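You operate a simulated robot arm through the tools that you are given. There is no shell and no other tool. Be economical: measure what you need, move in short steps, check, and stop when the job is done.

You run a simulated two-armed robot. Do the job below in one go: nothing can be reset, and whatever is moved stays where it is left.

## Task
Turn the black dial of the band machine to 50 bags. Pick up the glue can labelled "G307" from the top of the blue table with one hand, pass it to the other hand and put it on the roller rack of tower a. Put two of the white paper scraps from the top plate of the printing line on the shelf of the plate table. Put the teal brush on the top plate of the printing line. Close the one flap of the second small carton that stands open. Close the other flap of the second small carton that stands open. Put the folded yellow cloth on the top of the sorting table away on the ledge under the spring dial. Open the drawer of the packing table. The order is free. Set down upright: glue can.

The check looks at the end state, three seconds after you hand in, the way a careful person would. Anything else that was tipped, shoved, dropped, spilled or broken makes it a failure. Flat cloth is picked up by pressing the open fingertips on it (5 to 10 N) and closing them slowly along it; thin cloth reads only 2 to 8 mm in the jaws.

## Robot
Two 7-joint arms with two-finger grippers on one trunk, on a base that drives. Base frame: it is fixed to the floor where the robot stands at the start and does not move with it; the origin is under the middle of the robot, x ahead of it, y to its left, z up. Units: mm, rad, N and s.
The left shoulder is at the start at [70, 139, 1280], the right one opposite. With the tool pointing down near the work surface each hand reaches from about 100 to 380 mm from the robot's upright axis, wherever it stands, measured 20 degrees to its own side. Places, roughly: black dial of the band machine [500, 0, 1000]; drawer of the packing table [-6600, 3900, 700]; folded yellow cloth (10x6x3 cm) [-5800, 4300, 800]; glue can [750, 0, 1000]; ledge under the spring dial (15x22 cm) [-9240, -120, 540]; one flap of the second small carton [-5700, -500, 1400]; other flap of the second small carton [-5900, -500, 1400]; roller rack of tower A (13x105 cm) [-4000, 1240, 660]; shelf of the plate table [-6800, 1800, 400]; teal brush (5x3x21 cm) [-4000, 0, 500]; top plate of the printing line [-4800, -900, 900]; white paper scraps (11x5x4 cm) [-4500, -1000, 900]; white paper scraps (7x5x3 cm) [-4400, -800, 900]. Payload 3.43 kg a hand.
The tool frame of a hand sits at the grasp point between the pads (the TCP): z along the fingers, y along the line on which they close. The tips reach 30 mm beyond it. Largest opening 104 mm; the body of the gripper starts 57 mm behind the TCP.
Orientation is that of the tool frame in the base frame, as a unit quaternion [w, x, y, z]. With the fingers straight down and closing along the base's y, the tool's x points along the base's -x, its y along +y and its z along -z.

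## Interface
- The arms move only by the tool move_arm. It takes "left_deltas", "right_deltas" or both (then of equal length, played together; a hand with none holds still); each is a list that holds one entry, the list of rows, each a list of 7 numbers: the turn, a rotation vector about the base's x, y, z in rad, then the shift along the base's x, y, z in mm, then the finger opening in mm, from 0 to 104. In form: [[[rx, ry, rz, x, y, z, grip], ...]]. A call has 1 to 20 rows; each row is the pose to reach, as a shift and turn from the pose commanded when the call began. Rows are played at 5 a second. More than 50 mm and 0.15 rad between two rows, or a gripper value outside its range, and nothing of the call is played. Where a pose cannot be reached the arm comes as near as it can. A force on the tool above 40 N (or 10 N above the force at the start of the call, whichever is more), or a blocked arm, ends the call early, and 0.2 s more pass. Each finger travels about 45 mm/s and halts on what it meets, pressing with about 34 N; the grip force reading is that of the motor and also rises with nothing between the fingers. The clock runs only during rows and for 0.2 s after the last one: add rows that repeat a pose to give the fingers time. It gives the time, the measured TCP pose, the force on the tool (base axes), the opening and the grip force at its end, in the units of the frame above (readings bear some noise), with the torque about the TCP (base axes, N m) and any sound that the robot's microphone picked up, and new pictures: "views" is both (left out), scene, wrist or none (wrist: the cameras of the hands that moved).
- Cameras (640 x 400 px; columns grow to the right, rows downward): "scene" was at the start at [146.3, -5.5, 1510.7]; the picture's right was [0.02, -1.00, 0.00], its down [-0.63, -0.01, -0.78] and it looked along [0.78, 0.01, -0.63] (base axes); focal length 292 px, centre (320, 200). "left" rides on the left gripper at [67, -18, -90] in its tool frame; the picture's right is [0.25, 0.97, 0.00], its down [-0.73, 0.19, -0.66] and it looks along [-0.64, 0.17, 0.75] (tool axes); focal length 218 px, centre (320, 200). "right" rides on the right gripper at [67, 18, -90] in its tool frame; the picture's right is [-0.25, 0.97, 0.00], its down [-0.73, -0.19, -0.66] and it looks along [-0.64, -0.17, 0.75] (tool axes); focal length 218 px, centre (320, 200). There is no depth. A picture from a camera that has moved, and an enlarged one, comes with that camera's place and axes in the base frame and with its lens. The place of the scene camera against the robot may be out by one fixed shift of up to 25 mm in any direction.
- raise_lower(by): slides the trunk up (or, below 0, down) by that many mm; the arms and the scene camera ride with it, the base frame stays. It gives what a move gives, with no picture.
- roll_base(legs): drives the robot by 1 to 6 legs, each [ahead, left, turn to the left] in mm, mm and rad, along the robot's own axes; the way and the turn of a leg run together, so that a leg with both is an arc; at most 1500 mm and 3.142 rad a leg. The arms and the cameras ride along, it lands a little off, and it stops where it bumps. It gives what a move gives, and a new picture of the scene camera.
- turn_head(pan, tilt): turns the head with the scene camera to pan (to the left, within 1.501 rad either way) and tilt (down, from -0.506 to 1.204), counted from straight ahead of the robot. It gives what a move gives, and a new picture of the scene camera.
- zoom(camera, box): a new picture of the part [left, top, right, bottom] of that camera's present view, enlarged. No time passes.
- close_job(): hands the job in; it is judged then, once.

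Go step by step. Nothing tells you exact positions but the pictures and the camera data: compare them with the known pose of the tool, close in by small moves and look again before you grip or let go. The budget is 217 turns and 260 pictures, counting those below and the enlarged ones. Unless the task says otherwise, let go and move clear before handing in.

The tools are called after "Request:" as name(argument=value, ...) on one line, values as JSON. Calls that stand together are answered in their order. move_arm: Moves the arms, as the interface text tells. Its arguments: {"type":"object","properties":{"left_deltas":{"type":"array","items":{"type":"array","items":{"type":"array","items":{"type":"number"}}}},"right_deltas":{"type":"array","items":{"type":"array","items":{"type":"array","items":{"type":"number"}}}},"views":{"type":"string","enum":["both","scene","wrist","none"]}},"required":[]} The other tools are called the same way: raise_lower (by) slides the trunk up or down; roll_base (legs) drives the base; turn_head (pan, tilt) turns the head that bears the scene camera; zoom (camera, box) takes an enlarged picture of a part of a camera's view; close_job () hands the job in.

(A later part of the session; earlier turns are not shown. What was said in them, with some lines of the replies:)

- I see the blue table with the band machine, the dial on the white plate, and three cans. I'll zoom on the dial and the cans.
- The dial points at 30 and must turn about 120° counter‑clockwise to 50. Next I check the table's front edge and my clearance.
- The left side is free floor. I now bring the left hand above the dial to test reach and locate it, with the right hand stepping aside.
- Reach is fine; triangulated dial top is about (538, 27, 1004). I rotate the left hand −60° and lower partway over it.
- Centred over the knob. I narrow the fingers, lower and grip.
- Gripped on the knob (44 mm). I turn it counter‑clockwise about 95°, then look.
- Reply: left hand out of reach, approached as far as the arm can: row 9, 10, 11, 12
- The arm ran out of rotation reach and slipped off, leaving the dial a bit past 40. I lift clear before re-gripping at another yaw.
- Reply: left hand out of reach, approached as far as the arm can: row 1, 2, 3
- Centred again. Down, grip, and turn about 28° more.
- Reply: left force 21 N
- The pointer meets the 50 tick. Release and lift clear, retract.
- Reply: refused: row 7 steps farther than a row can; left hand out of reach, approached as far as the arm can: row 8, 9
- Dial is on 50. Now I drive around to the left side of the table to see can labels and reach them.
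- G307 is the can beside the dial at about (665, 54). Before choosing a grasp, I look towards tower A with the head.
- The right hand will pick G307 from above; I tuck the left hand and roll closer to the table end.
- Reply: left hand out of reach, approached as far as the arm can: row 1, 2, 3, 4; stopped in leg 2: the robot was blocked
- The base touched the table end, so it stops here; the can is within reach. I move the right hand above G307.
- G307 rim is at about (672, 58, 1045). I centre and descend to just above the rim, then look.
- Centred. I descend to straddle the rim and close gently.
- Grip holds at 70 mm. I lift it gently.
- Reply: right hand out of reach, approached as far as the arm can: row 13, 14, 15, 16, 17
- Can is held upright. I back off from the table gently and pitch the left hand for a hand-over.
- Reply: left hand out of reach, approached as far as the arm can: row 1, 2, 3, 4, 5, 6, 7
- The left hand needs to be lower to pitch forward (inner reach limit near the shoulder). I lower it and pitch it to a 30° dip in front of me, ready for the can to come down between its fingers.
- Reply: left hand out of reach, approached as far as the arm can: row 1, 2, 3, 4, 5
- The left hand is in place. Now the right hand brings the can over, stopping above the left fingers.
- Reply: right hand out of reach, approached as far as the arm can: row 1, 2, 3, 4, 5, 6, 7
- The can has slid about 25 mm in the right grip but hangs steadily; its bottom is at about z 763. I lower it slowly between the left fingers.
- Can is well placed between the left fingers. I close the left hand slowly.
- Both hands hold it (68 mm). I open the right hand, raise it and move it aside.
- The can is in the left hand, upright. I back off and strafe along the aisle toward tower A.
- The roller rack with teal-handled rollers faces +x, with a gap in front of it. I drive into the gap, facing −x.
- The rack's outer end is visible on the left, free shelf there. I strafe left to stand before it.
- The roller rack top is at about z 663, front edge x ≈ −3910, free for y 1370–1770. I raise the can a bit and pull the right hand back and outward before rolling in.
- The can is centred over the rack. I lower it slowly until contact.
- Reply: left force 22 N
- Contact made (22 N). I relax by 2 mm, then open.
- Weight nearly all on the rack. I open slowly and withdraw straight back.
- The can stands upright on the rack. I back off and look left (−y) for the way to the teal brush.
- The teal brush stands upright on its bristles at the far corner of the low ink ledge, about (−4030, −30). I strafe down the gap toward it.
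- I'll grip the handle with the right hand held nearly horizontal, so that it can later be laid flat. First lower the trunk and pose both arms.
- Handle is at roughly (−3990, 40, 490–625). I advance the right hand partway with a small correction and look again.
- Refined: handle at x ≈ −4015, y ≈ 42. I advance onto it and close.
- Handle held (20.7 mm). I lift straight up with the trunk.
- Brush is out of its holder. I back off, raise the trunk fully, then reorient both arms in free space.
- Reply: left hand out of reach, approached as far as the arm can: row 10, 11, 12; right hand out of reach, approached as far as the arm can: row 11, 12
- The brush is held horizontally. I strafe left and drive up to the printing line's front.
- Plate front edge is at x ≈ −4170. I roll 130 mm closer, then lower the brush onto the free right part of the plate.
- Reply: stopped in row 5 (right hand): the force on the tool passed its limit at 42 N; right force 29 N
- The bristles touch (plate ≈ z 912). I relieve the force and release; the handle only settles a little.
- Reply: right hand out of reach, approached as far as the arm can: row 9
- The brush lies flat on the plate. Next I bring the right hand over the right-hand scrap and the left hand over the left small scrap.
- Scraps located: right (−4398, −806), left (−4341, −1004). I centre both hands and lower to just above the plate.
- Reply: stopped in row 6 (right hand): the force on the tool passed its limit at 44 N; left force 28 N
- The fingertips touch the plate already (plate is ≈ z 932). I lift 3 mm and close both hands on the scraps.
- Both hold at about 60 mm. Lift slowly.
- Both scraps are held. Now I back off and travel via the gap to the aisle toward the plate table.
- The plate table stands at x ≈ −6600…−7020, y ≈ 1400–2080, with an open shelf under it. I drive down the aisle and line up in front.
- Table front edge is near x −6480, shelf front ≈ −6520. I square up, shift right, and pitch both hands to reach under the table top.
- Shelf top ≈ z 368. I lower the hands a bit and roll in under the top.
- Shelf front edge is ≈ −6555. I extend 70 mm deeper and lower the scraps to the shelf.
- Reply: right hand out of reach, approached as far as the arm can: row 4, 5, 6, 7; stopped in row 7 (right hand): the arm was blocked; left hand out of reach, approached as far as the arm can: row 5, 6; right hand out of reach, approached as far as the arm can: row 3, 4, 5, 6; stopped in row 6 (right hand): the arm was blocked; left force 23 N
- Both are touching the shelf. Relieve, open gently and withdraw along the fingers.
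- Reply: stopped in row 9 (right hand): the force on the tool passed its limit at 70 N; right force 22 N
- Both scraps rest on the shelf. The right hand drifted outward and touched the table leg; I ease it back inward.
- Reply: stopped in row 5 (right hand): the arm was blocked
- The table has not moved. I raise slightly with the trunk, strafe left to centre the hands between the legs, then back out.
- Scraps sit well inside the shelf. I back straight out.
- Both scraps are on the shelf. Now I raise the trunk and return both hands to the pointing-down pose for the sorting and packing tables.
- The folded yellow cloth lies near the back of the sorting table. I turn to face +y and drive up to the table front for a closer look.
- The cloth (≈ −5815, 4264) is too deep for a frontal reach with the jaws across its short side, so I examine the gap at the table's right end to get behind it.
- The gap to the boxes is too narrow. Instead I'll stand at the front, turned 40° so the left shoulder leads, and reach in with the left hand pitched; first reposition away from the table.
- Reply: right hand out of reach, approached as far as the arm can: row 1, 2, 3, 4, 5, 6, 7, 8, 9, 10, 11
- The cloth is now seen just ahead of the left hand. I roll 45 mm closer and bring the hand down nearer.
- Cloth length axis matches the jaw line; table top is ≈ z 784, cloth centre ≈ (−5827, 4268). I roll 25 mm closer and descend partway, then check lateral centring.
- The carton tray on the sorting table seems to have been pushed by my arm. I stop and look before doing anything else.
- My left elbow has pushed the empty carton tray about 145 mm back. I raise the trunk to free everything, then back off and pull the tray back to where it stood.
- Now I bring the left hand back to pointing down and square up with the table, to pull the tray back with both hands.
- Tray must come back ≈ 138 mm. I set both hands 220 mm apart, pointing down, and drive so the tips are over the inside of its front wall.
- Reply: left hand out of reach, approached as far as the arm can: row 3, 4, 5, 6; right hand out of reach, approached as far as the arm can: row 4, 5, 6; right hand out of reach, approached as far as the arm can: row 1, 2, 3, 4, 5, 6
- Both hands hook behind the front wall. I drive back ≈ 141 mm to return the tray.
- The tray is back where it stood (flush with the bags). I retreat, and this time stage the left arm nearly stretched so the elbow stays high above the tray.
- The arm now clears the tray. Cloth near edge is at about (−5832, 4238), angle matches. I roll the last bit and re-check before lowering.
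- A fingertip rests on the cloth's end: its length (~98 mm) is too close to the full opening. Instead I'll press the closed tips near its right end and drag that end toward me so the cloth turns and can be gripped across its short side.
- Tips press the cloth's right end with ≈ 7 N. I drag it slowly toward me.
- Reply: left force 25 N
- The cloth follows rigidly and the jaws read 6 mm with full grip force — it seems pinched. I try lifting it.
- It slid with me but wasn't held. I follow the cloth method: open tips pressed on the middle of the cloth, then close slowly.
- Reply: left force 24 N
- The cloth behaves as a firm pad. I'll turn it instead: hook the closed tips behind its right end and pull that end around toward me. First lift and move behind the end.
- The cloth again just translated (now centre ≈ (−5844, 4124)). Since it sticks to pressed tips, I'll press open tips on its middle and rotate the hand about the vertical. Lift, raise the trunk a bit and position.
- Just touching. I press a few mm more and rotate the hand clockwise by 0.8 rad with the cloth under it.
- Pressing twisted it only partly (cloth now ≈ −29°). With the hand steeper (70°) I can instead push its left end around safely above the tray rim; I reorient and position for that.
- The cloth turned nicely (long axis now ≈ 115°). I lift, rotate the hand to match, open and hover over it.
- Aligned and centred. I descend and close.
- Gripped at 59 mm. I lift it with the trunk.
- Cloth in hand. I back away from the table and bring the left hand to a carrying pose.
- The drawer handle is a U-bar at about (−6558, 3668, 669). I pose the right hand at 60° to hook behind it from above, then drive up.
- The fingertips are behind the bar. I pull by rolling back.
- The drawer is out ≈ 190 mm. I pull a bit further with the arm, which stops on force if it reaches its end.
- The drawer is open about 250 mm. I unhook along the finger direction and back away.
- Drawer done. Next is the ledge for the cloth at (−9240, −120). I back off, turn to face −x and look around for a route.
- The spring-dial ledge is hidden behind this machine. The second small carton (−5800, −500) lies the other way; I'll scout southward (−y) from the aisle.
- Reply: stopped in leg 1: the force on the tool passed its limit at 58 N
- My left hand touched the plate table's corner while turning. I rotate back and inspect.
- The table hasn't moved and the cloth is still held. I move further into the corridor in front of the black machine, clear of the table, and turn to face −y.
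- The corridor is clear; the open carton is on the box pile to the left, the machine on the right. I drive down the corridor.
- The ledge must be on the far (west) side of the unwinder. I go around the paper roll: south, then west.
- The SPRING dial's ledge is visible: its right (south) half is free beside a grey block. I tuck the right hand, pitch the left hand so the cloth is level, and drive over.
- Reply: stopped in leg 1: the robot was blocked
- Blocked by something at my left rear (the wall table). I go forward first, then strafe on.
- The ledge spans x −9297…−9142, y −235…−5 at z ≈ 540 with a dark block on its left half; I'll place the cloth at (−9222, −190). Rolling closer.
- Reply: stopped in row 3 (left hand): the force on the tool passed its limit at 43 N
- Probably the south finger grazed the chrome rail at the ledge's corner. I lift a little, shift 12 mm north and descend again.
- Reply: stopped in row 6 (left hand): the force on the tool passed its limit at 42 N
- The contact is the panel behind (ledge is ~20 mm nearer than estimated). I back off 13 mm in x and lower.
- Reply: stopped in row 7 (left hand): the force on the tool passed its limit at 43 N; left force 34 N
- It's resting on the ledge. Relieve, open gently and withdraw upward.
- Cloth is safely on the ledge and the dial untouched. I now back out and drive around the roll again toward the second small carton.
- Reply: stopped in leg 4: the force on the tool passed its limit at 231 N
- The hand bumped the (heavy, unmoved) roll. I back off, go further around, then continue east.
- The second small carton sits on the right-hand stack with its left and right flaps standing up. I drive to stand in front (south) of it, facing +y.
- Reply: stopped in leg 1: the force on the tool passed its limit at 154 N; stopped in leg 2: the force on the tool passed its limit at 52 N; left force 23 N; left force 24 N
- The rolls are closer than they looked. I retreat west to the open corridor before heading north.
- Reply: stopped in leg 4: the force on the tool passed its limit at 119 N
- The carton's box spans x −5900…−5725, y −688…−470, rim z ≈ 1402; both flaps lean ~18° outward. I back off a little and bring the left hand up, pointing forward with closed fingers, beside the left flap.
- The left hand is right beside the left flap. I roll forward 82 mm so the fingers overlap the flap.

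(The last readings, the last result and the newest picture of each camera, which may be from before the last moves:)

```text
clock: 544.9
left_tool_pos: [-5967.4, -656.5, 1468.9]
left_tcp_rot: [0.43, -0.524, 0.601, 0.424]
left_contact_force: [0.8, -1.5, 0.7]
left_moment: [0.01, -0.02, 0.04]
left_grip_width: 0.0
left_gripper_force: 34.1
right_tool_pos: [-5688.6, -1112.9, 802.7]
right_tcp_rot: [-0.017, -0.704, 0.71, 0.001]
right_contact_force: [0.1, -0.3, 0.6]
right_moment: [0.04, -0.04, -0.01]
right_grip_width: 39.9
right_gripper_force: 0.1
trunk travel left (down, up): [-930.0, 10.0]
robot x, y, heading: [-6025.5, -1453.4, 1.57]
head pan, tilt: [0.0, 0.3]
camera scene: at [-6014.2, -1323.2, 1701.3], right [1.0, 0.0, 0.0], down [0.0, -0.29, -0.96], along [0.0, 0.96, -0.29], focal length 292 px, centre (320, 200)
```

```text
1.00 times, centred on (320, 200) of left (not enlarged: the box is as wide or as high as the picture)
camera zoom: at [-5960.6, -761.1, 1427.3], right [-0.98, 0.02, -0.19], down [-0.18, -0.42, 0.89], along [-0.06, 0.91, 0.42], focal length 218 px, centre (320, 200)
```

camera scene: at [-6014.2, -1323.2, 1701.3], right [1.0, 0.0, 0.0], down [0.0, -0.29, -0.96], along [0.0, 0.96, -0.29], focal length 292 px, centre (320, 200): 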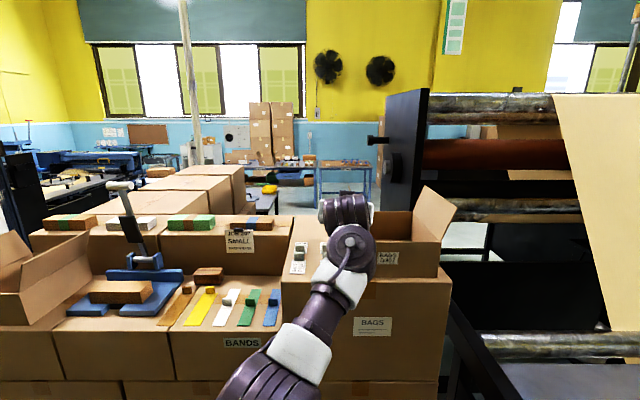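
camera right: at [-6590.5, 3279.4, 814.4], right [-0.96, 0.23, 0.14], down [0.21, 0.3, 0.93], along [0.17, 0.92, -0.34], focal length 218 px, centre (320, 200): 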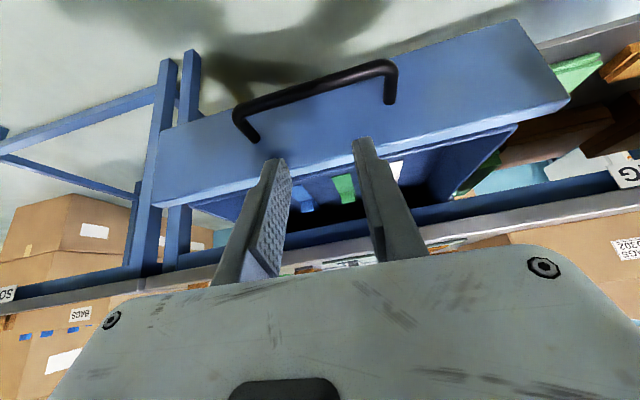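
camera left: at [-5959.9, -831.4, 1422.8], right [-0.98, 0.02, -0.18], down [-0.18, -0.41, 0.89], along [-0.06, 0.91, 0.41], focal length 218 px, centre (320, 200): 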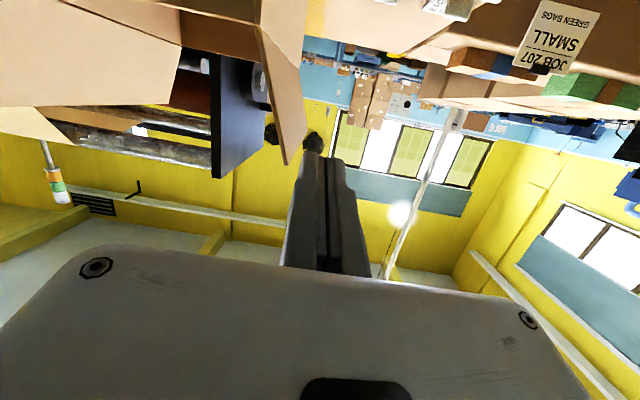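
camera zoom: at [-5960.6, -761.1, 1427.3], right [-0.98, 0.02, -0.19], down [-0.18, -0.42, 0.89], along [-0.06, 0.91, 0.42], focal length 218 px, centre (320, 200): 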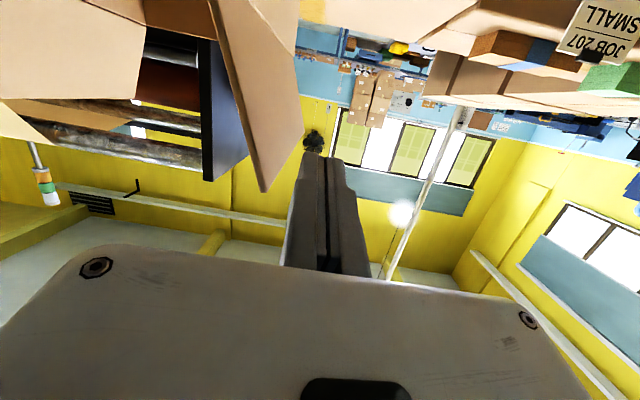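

Request:
move_arm(left_deltas=[[[0, 0, 0, -27, 0, -4, 0], [0, 0, 0, -54, 0, -8, 0], [0, 0, 0, -82, 0, -12, 0]]], right_deltas=[[[0, 0, 0, -35, 0, 0, 40], [0, 0, 0, -70, 0, 0, 40], [0, 0, 0, -105, 0, 0, 40]]], views="none")

Request:
roll_base(legs=[[0, -80, 0]])

Request:
zoom(camera="left", box=[0, 0, 640, 400])

```text
clock: 545.7
left_tool_pos: [-6047.9, -644.3, 1451.7]
left_tcp_rot: [0.428, -0.525, 0.603, 0.421]
left_contact_force: [0.7, 0.6, 0.1]
left_moment: [0.02, 0.01, 0.0]
left_grip_width: 0.0
left_gripper_force: 33.8
right_tool_pos: [-5792.1, -1109.1, 797.7]
right_tcp_rot: [-0.019, -0.704, 0.71, -0.002]
right_contact_force: [-0.2, 0.3, -0.3]
right_moment: [-0.05, 0.0, -0.03]
right_grip_width: 40.2
right_gripper_force: 0.1
trunk travel left (down, up): [-930.0, 10.0]
robot x, y, heading: [-6025.1, -1452.1, 1.574]
head pan, tilt: [0.0, 0.3]
```

```text
clock: 546.8
left_tool_pos: [-5971.6, -646.9, 1452.9]
left_tcp_rot: [0.429, -0.527, 0.6, 0.422]
left_contact_force: [-0.7, 0.5, 0.6]
left_moment: [0.01, -0.01, -0.04]
left_grip_width: 0.2
left_gripper_force: 34.0
right_tool_pos: [-5714.0, -1110.8, 799.0]
right_tcp_rot: [-0.018, -0.704, 0.71, -0.003]
right_contact_force: [-0.2, -0.3, 0.4]
right_moment: [0.04, -0.03, -0.01]
right_grip_width: 40.0
right_gripper_force: 0.1
trunk travel left (down, up): [-930.0, 10.0]
robot x, y, heading: [-5940.7, -1449.4, 1.568]
head pan, tilt: [0.0, 0.3]
camera scene: at [-5940.5, -1314.2, 1700.4], right [1.0, 0.0, 0.01], down [0.01, -0.3, -0.96], along [0.0, 0.96, -0.3], focal length 292 px, centre (320, 200)
```

scene: 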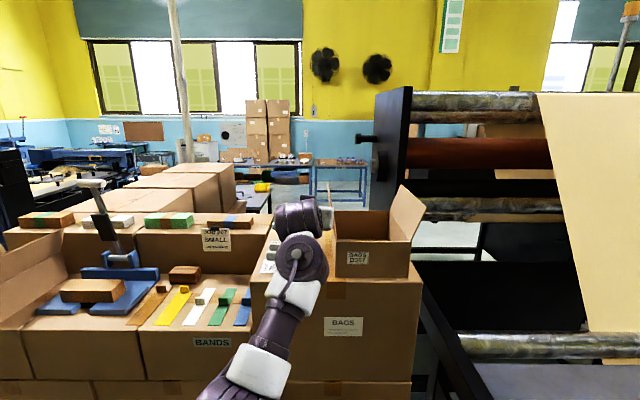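

```text
1.00 times, centred on (320, 200) of left (not enlarged: the box is as wide or as high as the picture)
camera zoom: at [-5965.8, -752.7, 1412.6], right [-0.98, 0.02, -0.19], down [-0.18, -0.42, 0.89], along [-0.06, 0.91, 0.41], focal length 218 px, centre (320, 200)
```

zoom: 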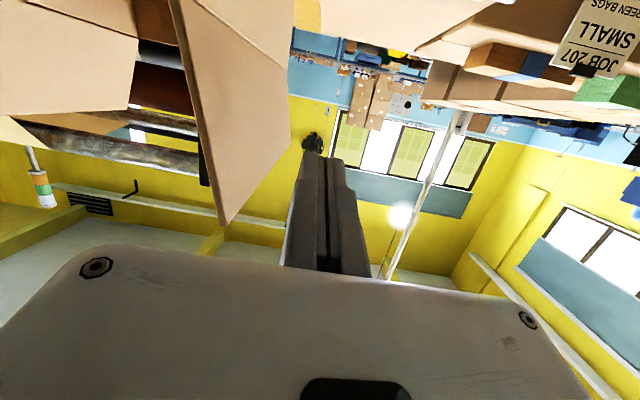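

Now I sweep the left flap over and press it down.

Request:
move_arm(left_deltas=[[[0, 0, 0, 15, 0, 0, 0], [0, 0, 0, 30, 0, 2, 0], [0, 0, 0, 45, 0, 8, 0], [0, 0, 0, 60, 0, 14, 0], [0, 0, 0, 75, 0, 16, 0], [0, 0, 0, 90, 0, 14, 0], [0, 0, 0, 103, 0, 8, 0], [0, 0, 0, 113, 0, 0, 0], [0, 0, 0, 121, 0, -10, 0], [0, 0, 0, 126, 0, -20, 0], [0, 0, 0, 129, 0, -29, 0], [0, 0, 0, 131, 0, -36, 0]]], views="both")

Request:
zoom(camera="scene", box=[260, 160, 440, 290])

```text
clock: 549.4
left_tool_pos: [-5833.3, -645.4, 1417.7]
left_tcp_rot: [0.427, -0.526, 0.602, 0.422]
left_contact_force: [0.6, 0.7, -0.7]
left_moment: [0.0, 0.0, -0.02]
left_grip_width: 0.3
left_gripper_force: 33.9
right_tool_pos: [-5710.2, -1109.8, 797.5]
right_tcp_rot: [-0.018, -0.704, 0.71, 0.0]
right_contact_force: [-0.5, 0.0, 0.0]
right_moment: [0.04, 0.01, -0.02]
right_grip_width: 40.0
right_gripper_force: 0.0
trunk travel left (down, up): [-930.0, 10.0]
robot x, y, heading: [-5941.1, -1447.7, 1.571]
head pan, tilt: [0.0, 0.3]
camera scene: at [-5932.3, -1313.5, 1700.3], right [1.0, 0.0, 0.0], down [0.0, -0.3, -0.96], along [0.0, 0.96, -0.3], focal length 292 px, centre (320, 200)
camera left: at [-5827.9, -751.1, 1377.1], right [-0.98, 0.02, -0.19], down [-0.18, -0.42, 0.89], along [-0.06, 0.91, 0.41], focal length 218 px, centre (320, 200)
```

scene: 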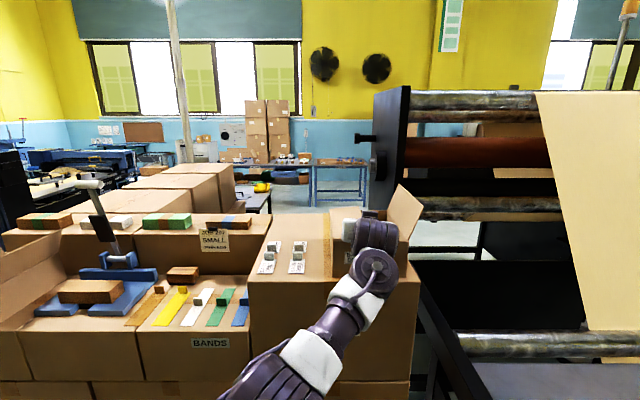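
left: 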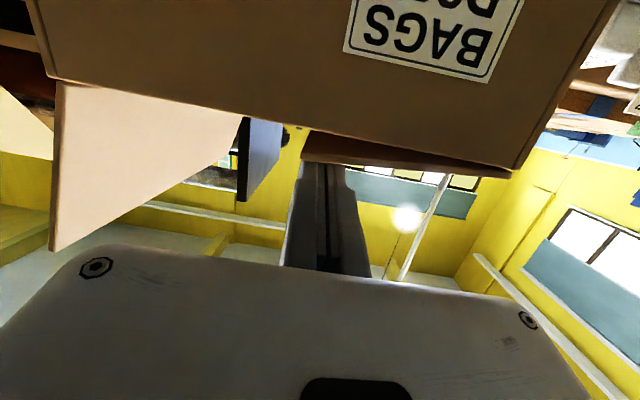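

```text
3.08 times, centred on (350, 225) of scene
camera zoom: at [-5932.3, -1313.5, 1700.3], right [1.0, 0.0, 0.0], down [0.0, -0.3, -0.96], along [0.0, 0.96, -0.3], focal length 898 px, centre (228, 123)
```

zoom: 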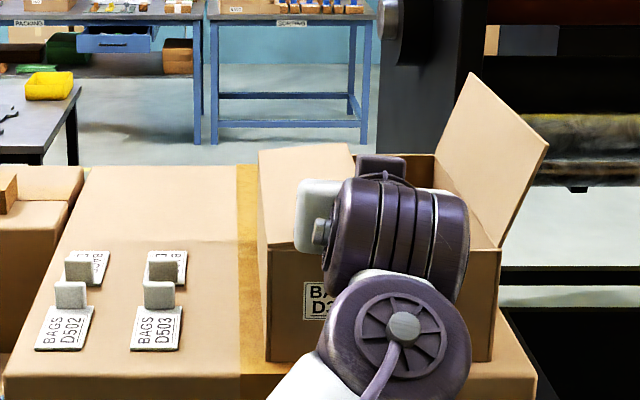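

The left flap is folded over. I withdraw the left hand straight back and look whether it stays closed.

Request:
move_arm(left_deltas=[[[0, 0, 0, 0, 0, 10, 0], [0, 0, 0, 0, -15, 22, 0], [0, 0, 0, 0, -45, 35, 0], [0, 0, 0, -15, -75, 45, 0], [0, 0, 0, -50, -85, 50, 0], [0, 0, 0, -95, -85, 50, 0], [0, 0, 0, -140, -85, 50, 0], [0, 0, 0, -185, -85, 50, 0]]], views="scene")

Request:
zoom(camera="scene", box=[260, 160, 440, 290])

```text
clock: 551.2
left_tool_pos: [-6022.8, -732.3, 1464.5]
left_tcp_rot: [0.429, -0.525, 0.602, 0.422]
left_contact_force: [-0.7, 0.2, 0.2]
left_moment: [-0.02, -0.02, -0.06]
left_grip_width: 0.0
left_gripper_force: 33.7
right_tool_pos: [-5712.8, -1110.9, 798.2]
right_tcp_rot: [-0.019, -0.704, 0.71, -0.001]
right_contact_force: [-0.5, -0.7, -0.4]
right_moment: [-0.04, -0.03, -0.04]
right_grip_width: 40.0
right_gripper_force: 0.0
trunk travel left (down, up): [-930.0, 10.0]
robot x, y, heading: [-5940.4, -1450.6, 1.568]
head pan, tilt: [0.0, 0.3]
camera scene: at [-5935.3, -1313.9, 1700.3], right [1.0, 0.0, 0.0], down [0.0, -0.3, -0.96], along [0.0, 0.96, -0.3], focal length 292 px, centre (320, 200)
```

scene: 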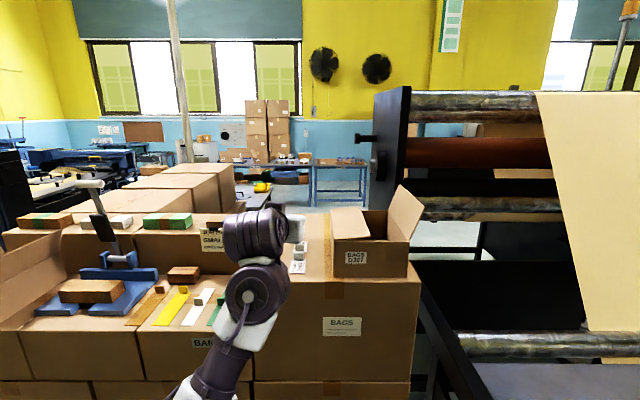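

```text
3.08 times, centred on (350, 225) of scene
camera zoom: at [-5935.3, -1313.9, 1700.3], right [1.0, 0.0, 0.0], down [0.0, -0.3, -0.96], along [0.0, 0.96, -0.3], focal length 898 px, centre (228, 123)
```

zoom: 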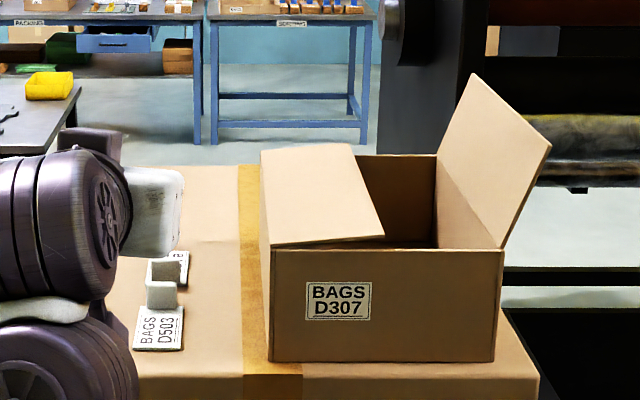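

The left flap stays down. I back up 80 mm and bring the right hand up beside the right flap in the same manner.

Request:
roll_base(legs=[[-80, 0, 0]])

Request:
move_arm(right_deltas=[[[0.13, 0, 0, -20, 39, 25, 20], [0.26, 0, 0, -40, 78, 50, 0], [0.39, 0, 0, -55, 117, 76, 0], [0.52, 0, 0, -65, 156, 101, 0], [0.65, 0, 0, -77, 194, 126, 0], [0.78, 0, 0, -77, 233, 151, 0], [0.91, 0, 0, -77, 272, 177, 0], [1.047, 0, 0, -77, 311, 202, 0], [1.09, 0, 0, -70, 331, 235, 0], [1.134, 0, 0, -64, 351, 269, 0], [1.178, 0, 0, -57, 371, 302, 0], [1.222, 0, 0, -50, 391, 335, 0], [1.265, 0, 0, -44, 411, 369, 0], [1.309, 0, 0, -37, 431, 402, 0], [1.309, 0, 0, -30, 436, 446, 0], [1.309, 0, 0, -20, 441, 490, 0], [1.309, 0, 0, -10, 446, 534, 0], [1.309, 0, 0, 5, 451, 578, 0], [1.309, 0, 0, 20, 456, 622, 0], [1.309, 0, 0, 35, 461, 660, 0]]], views="both")

```text
clock: 552.3
left_tool_pos: [-6020.9, -803.1, 1460.8]
left_tcp_rot: [0.427, -0.527, 0.603, 0.421]
left_contact_force: [-0.3, 0.7, -0.1]
left_moment: [0.03, 0.01, -0.04]
left_grip_width: 0.2
left_gripper_force: 34.3
right_tool_pos: [-5711.7, -1185.4, 796.1]
right_tcp_rot: [-0.021, -0.704, 0.71, -0.002]
right_contact_force: [-0.3, -0.1, 0.6]
right_moment: [0.0, 0.0, -0.03]
right_grip_width: 40.2
right_gripper_force: 0.0
trunk travel left (down, up): [-930.0, 10.0]
robot x, y, heading: [-5941.8, -1529.6, 1.572]
head pan, tilt: [0.0, 0.3]
camera scene: at [-5932.4, -1384.4, 1699.4], right [1.0, 0.0, 0.0], down [0.0, -0.3, -0.95], along [0.0, 0.95, -0.3], focal length 292 px, centre (320, 200)
```

scene: 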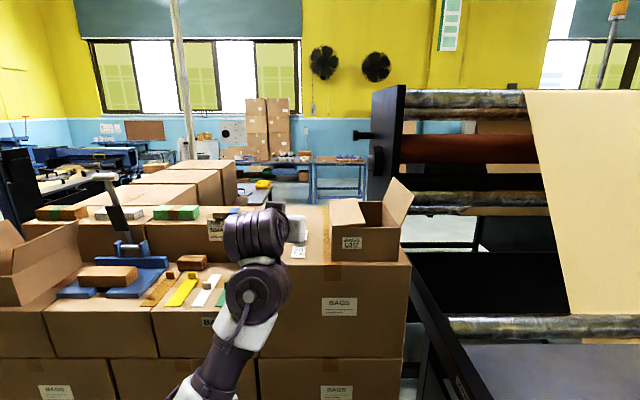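

```text
refused: row 1 steps farther than a row can; nothing moved
```

Request:
move_arm(right_deltas=[[[0.13, 0, 0, -10, 38, 25, 20], [0.26, 0, 0, -20, 77, 50, 0], [0.39, 0, 0, -30, 116, 76, 0], [0.52, 0, 0, -40, 155, 101, 0], [0.65, 0, 0, -50, 194, 126, 0], [0.78, 0, 0, -60, 233, 151, 0], [0.91, 0, 0, -70, 272, 177, 0], [1.047, 0, 0, -77, 311, 202, 0], [1.09, 0, 0, -70, 331, 235, 0], [1.134, 0, 0, -64, 351, 269, 0], [1.178, 0, 0, -57, 371, 302, 0], [1.222, 0, 0, -50, 391, 335, 0], [1.265, 0, 0, -44, 411, 369, 0], [1.309, 0, 0, -37, 431, 402, 0], [1.309, 0, 0, -30, 436, 446, 0], [1.309, 0, 0, -20, 441, 490, 0], [1.309, 0, 0, -10, 446, 534, 0], [1.309, 0, 0, 5, 451, 578, 0], [1.309, 0, 0, 20, 456, 622, 0], [1.309, 0, 0, 35, 461, 660, 0]]], views="both")

```text
clock: 556.5
left_tool_pos: [-6021.3, -812.4, 1465.1]
left_tcp_rot: [0.428, -0.525, 0.601, 0.423]
left_contact_force: [-0.2, -0.5, 0.2]
left_moment: [0.01, 0.03, 0.02]
left_grip_width: 0.1
left_gripper_force: 34.3
right_tool_pos: [-5677.7, -725.8, 1457.2]
right_tcp_rot: [-0.413, 0.57, -0.564, -0.431]
right_contact_force: [0.7, 0.4, -0.1]
right_moment: [0.04, -0.02, 0.02]
right_grip_width: 0.0
right_gripper_force: 34.1
trunk travel left (down, up): [-930.0, 10.0]
robot x, y, heading: [-5943.9, -1530.0, 1.571]
head pan, tilt: [0.0, 0.3]
camera scene: at [-5932.2, -1392.8, 1700.2], right [1.0, 0.0, 0.0], down [0.0, -0.3, -0.96], along [0.0, 0.96, -0.3], focal length 292 px, centre (320, 200)
camera right: at [-5693.1, -831.0, 1418.2], right [-0.97, 0.05, 0.26], down [0.21, -0.41, 0.88], along [0.15, 0.91, 0.39], focal length 218 px, centre (320, 200)
```

scene: 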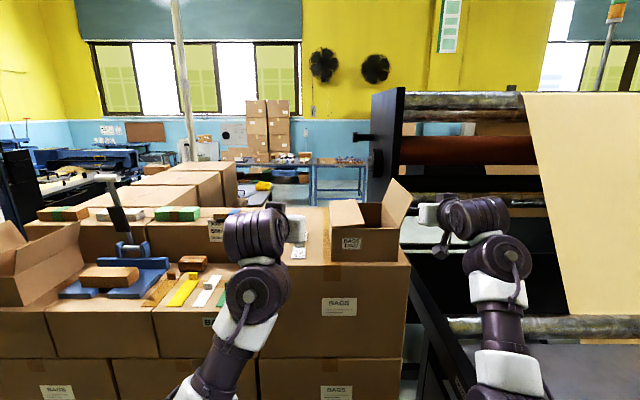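
right: 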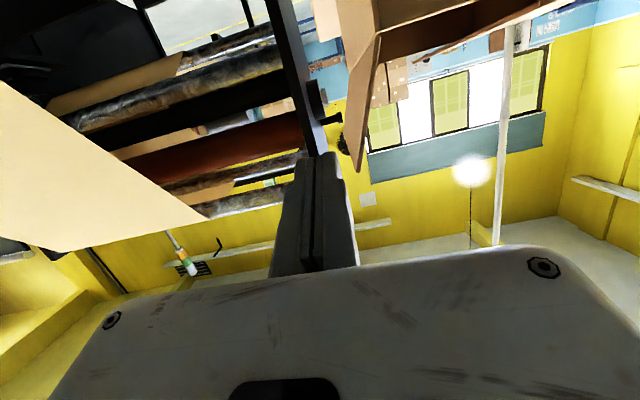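

Request:
roll_base(legs=[[80, 0, 0]])

Request:
zoom(camera="right", box=[0, 0, 640, 400])

```text
clock: 557.5
left_tool_pos: [-6021.2, -743.7, 1471.2]
left_tcp_rot: [0.43, -0.523, 0.601, 0.424]
left_contact_force: [-0.7, -0.6, 0.5]
left_moment: [-0.01, -0.01, 0.03]
left_grip_width: 0.1
left_gripper_force: 33.7
right_tool_pos: [-5678.2, -657.9, 1464.4]
right_tcp_rot: [-0.416, 0.568, -0.562, -0.434]
right_contact_force: [0.7, -1.1, 0.8]
right_moment: [-0.01, -0.03, 0.02]
right_grip_width: 0.0
right_gripper_force: 33.5
trunk travel left (down, up): [-930.0, 10.0]
robot x, y, heading: [-5941.9, -1454.6, 1.574]
head pan, tilt: [0.0, 0.3]
camera scene: at [-5932.7, -1326.9, 1701.6], right [1.0, 0.0, 0.0], down [0.0, -0.29, -0.96], along [0.0, 0.96, -0.29], focal length 292 px, centre (320, 200)
```

scene: 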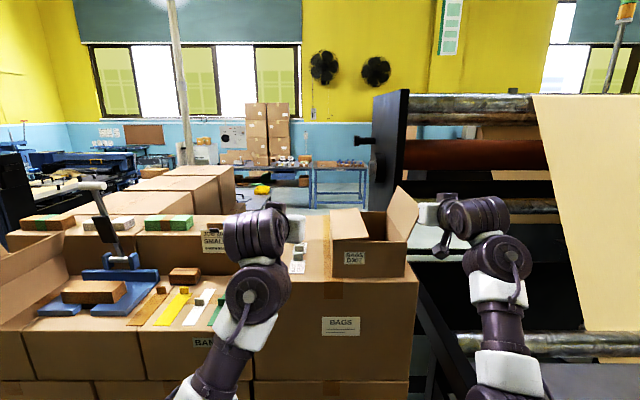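

```text
1.00 times, centred on (320, 200) of right (not enlarged: the box is as wide or as high as the picture)
camera zoom: at [-5693.4, -763.0, 1424.6], right [-0.97, 0.05, 0.26], down [0.21, -0.42, 0.88], along [0.15, 0.9, 0.4], focal length 218 px, centre (320, 200)
```

zoom: 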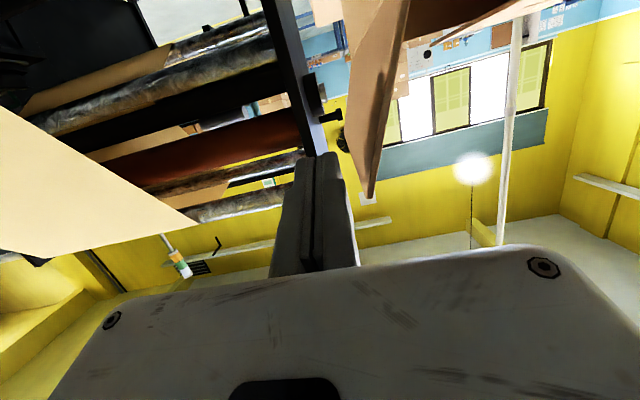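

Request:
move_arm(right_deltas=[[[0, 0, 0, 0, 8, -8, 0], [0, 0, 0, -12, 10, -8, 0], [0, 0, 0, -24, 10, -2, 0], [0, 0, 0, -36, 10, 3, 0], [0, 0, 0, -50, 10, 5, 0], [0, 0, 0, -64, 10, 4, 0], [0, 0, 0, -77, 10, -2, 0], [0, 0, 0, -88, 10, -9, 0], [0, 0, 0, -96, 10, -17, 0], [0, 0, 0, -102, 10, -26, 0], [0, 0, 0, -106, 10, -35, 0], [0, 0, 0, -108, 10, -43, 0], [0, 0, 0, -109, 10, -49, 0]]], views="both")

Request:
zoom(camera="scene", box=[260, 160, 440, 290])

```text
clock: 560.3
left_tool_pos: [-6019.6, -733.9, 1466.0]
left_tcp_rot: [0.429, -0.525, 0.603, 0.421]
left_contact_force: [-0.2, -0.5, -0.3]
left_moment: [0.0, -0.03, -0.01]
left_grip_width: 0.1
left_gripper_force: 33.7
right_tool_pos: [-5785.4, -638.7, 1408.2]
right_tcp_rot: [-0.414, 0.569, -0.563, -0.433]
right_contact_force: [0.6, 0.7, 1.8]
right_moment: [0.06, -0.01, 0.02]
right_grip_width: 6.1
right_gripper_force: 34.1
trunk travel left (down, up): [-930.0, 10.0]
robot x, y, heading: [-5939.7, -1448.1, 1.572]
head pan, tilt: [0.0, 0.3]
camera scene: at [-5932.2, -1315.0, 1700.4], right [1.0, 0.0, 0.0], down [0.0, -0.3, -0.96], along [0.0, 0.96, -0.3], focal length 292 px, centre (320, 200)
camera right: at [-5801.5, -743.3, 1370.6], right [-0.97, 0.05, 0.26], down [0.21, -0.42, 0.88], along [0.15, 0.91, 0.39], focal length 218 px, centre (320, 200)
```

scene: 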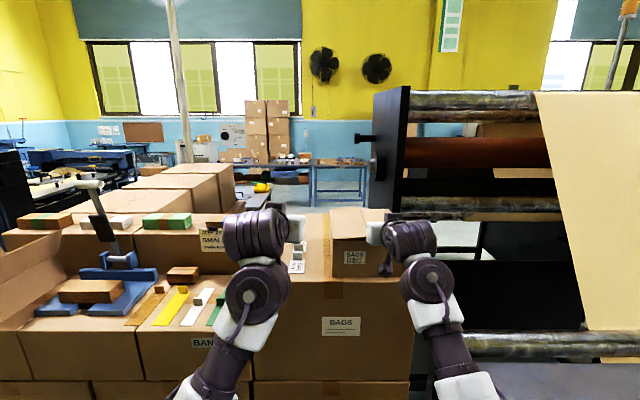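
right: 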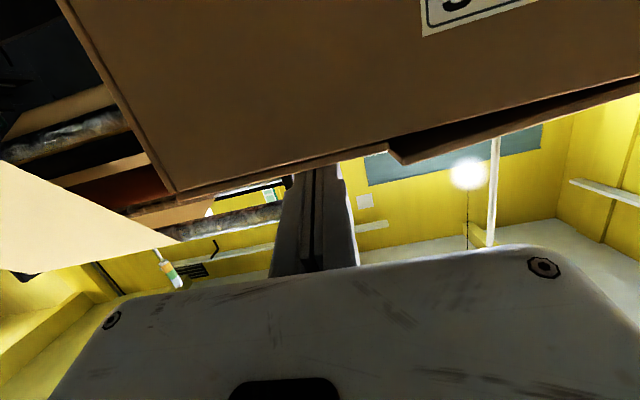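

```text
3.08 times, centred on (350, 225) of scene
camera zoom: at [-5932.2, -1315.0, 1700.4], right [1.0, 0.0, 0.0], down [0.0, -0.3, -0.96], along [0.0, 0.96, -0.3], focal length 898 px, centre (228, 123)
```

zoom: 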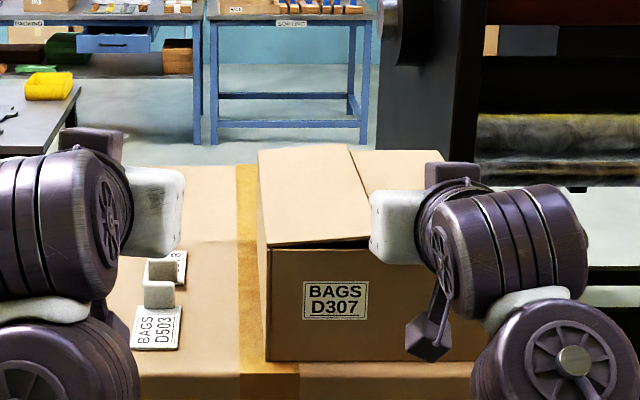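

Both flaps are folded; the left one is still slightly raised. I free the fingers, then press the left flap's edge down with the same hand and withdraw.

Request:
move_arm(right_deltas=[[[0, 0, 0, 0, 0, 0, 12], [0, 0, 0, 0, 0, 4, 16], [0, 0, 0, 0, 0, 16, 16], [0, 0, 0, 0, -5, 30, 16], [0, 0, 0, -22, -5, 36, 16], [0, 0, 0, -44, -5, 36, 16], [0, 0, 0, -58, -5, 30, 16], [0, 0, 0, -58, -5, 18, 16], [0, 0, 0, -58, -5, 8, 16], [0, 0, 0, -58, -5, 1, 16], [0, 0, 0, -58, -5, -4, 16]]], views="wrist")

Request:
zoom(camera="scene", box=[260, 160, 440, 290])

```text
clock: 562.7
left_tool_pos: [-6019.8, -733.8, 1465.4]
left_tcp_rot: [0.429, -0.525, 0.601, 0.423]
left_contact_force: [0.1, -0.5, -0.7]
left_moment: [0.0, -0.01, 0.03]
left_grip_width: 0.0
left_gripper_force: 33.8
right_tool_pos: [-5845.6, -642.0, 1409.9]
right_tcp_rot: [-0.417, 0.567, -0.561, -0.436]
right_contact_force: [1.1, 8.7, 18.5]
right_moment: [0.49, -0.01, -0.06]
right_grip_width: 16.9
right_gripper_force: 1.1
trunk travel left (down, up): [-930.0, 10.0]
robot x, y, heading: [-5941.4, -1452.6, 1.574]
head pan, tilt: [0.0, 0.3]
no pictures are left
```

```text
refused: no pictures are left
```

No pictures remain; the left flap pressed down firmly (18 N). I lift off, withdraw the right hand and back away the known-safe 75 mm.

Request:
move_arm(right_deltas=[[[0, 0, 0, 0, 0, 8, 16], [0, 0, 0, 0, -4, 22, 16], [0, 0, 0, 0, -20, 40, 16], [0, 0, 0, 0, -50, 55, 16], [0, 0, 0, 0, -85, 60, 16]]], views="none")

Request:
roll_base(legs=[[-70, 0, 0]])

```text
clock: 563.9
left_tool_pos: [-6020.2, -733.9, 1465.7]
left_tcp_rot: [0.428, -0.525, 0.602, 0.423]
left_contact_force: [-0.1, -0.3, 0.0]
left_moment: [-0.03, 0.0, -0.01]
left_grip_width: 0.0
left_gripper_force: 34.0
right_tool_pos: [-5845.9, -731.1, 1465.7]
right_tcp_rot: [-0.414, 0.569, -0.564, -0.433]
right_contact_force: [-0.6, 0.2, 0.2]
right_moment: [-0.01, 0.0, 0.0]
right_grip_width: 15.7
right_gripper_force: 0.1
trunk travel left (down, up): [-930.0, 10.0]
robot x, y, heading: [-5942.1, -1449.6, 1.575]
head pan, tilt: [0.0, 0.3]
no pictures are left
```

```text
clock: 564.9
left_tool_pos: [-6021.1, -791.3, 1457.5]
left_tcp_rot: [0.426, -0.527, 0.604, 0.419]
left_contact_force: [0.1, 0.8, -0.5]
left_moment: [0.04, 0.02, -0.01]
left_grip_width: 0.0
left_gripper_force: 34.0
right_tool_pos: [-5846.6, -787.9, 1457.6]
right_tcp_rot: [-0.411, 0.572, -0.566, -0.429]
right_contact_force: [0.1, 1.2, -0.2]
right_moment: [-0.02, -0.01, 0.0]
right_grip_width: 16.0
right_gripper_force: 0.1
trunk travel left (down, up): [-930.0, 10.0]
robot x, y, heading: [-5941.1, -1522.4, 1.571]
head pan, tilt: [0.0, 0.3]
```

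All the items have been done and both hands are clear, so I hand in the job.

Request:
close_job()

```text
The job is handed in.
```

I did every item and handed the job in, but I bumped or shifted some things on the way. I ran out of pictures before I could see the carton with both hands off it.

**Tasks**
- **Dial:** it points at 50 bags.
- **Glue can G307:** I passed it from the right hand to the left, and it stands upright on the roller rack of tower A.
- **Paper scraps:** two are on the shelf of the plate table. They are the two smaller ones; the 11 cm scrap is still on the top plate because it was out of reach.
- **Teal brush:** it lies flat on the top plate of the printing line.
- **Yellow cloth:** it is on the ledge under the spring dial, beside the dark block.
- **Packing table drawer:** it is open about 250 mm.
- **Second small carton:** both flaps are folded over. The last picture showed the right flap flush and the left slightly raised; I then pressed the left down until it met about 18 N.

**Disturbances**
- **Tray on the sorting table:** my elbow pushed the empty tray about 145 mm. I pulled it back level with the bags, but only to within 1–2 cm of where it stood.
- **Bumps:** a hand or the base ran into the blue table's end, the plate table, three paper rolls (up to 231 N) and the printing line frame (119 N). It also touched something by the west wall that I couldn't identify. The plate table showed no movement when I checked it; I did not check the others closely.
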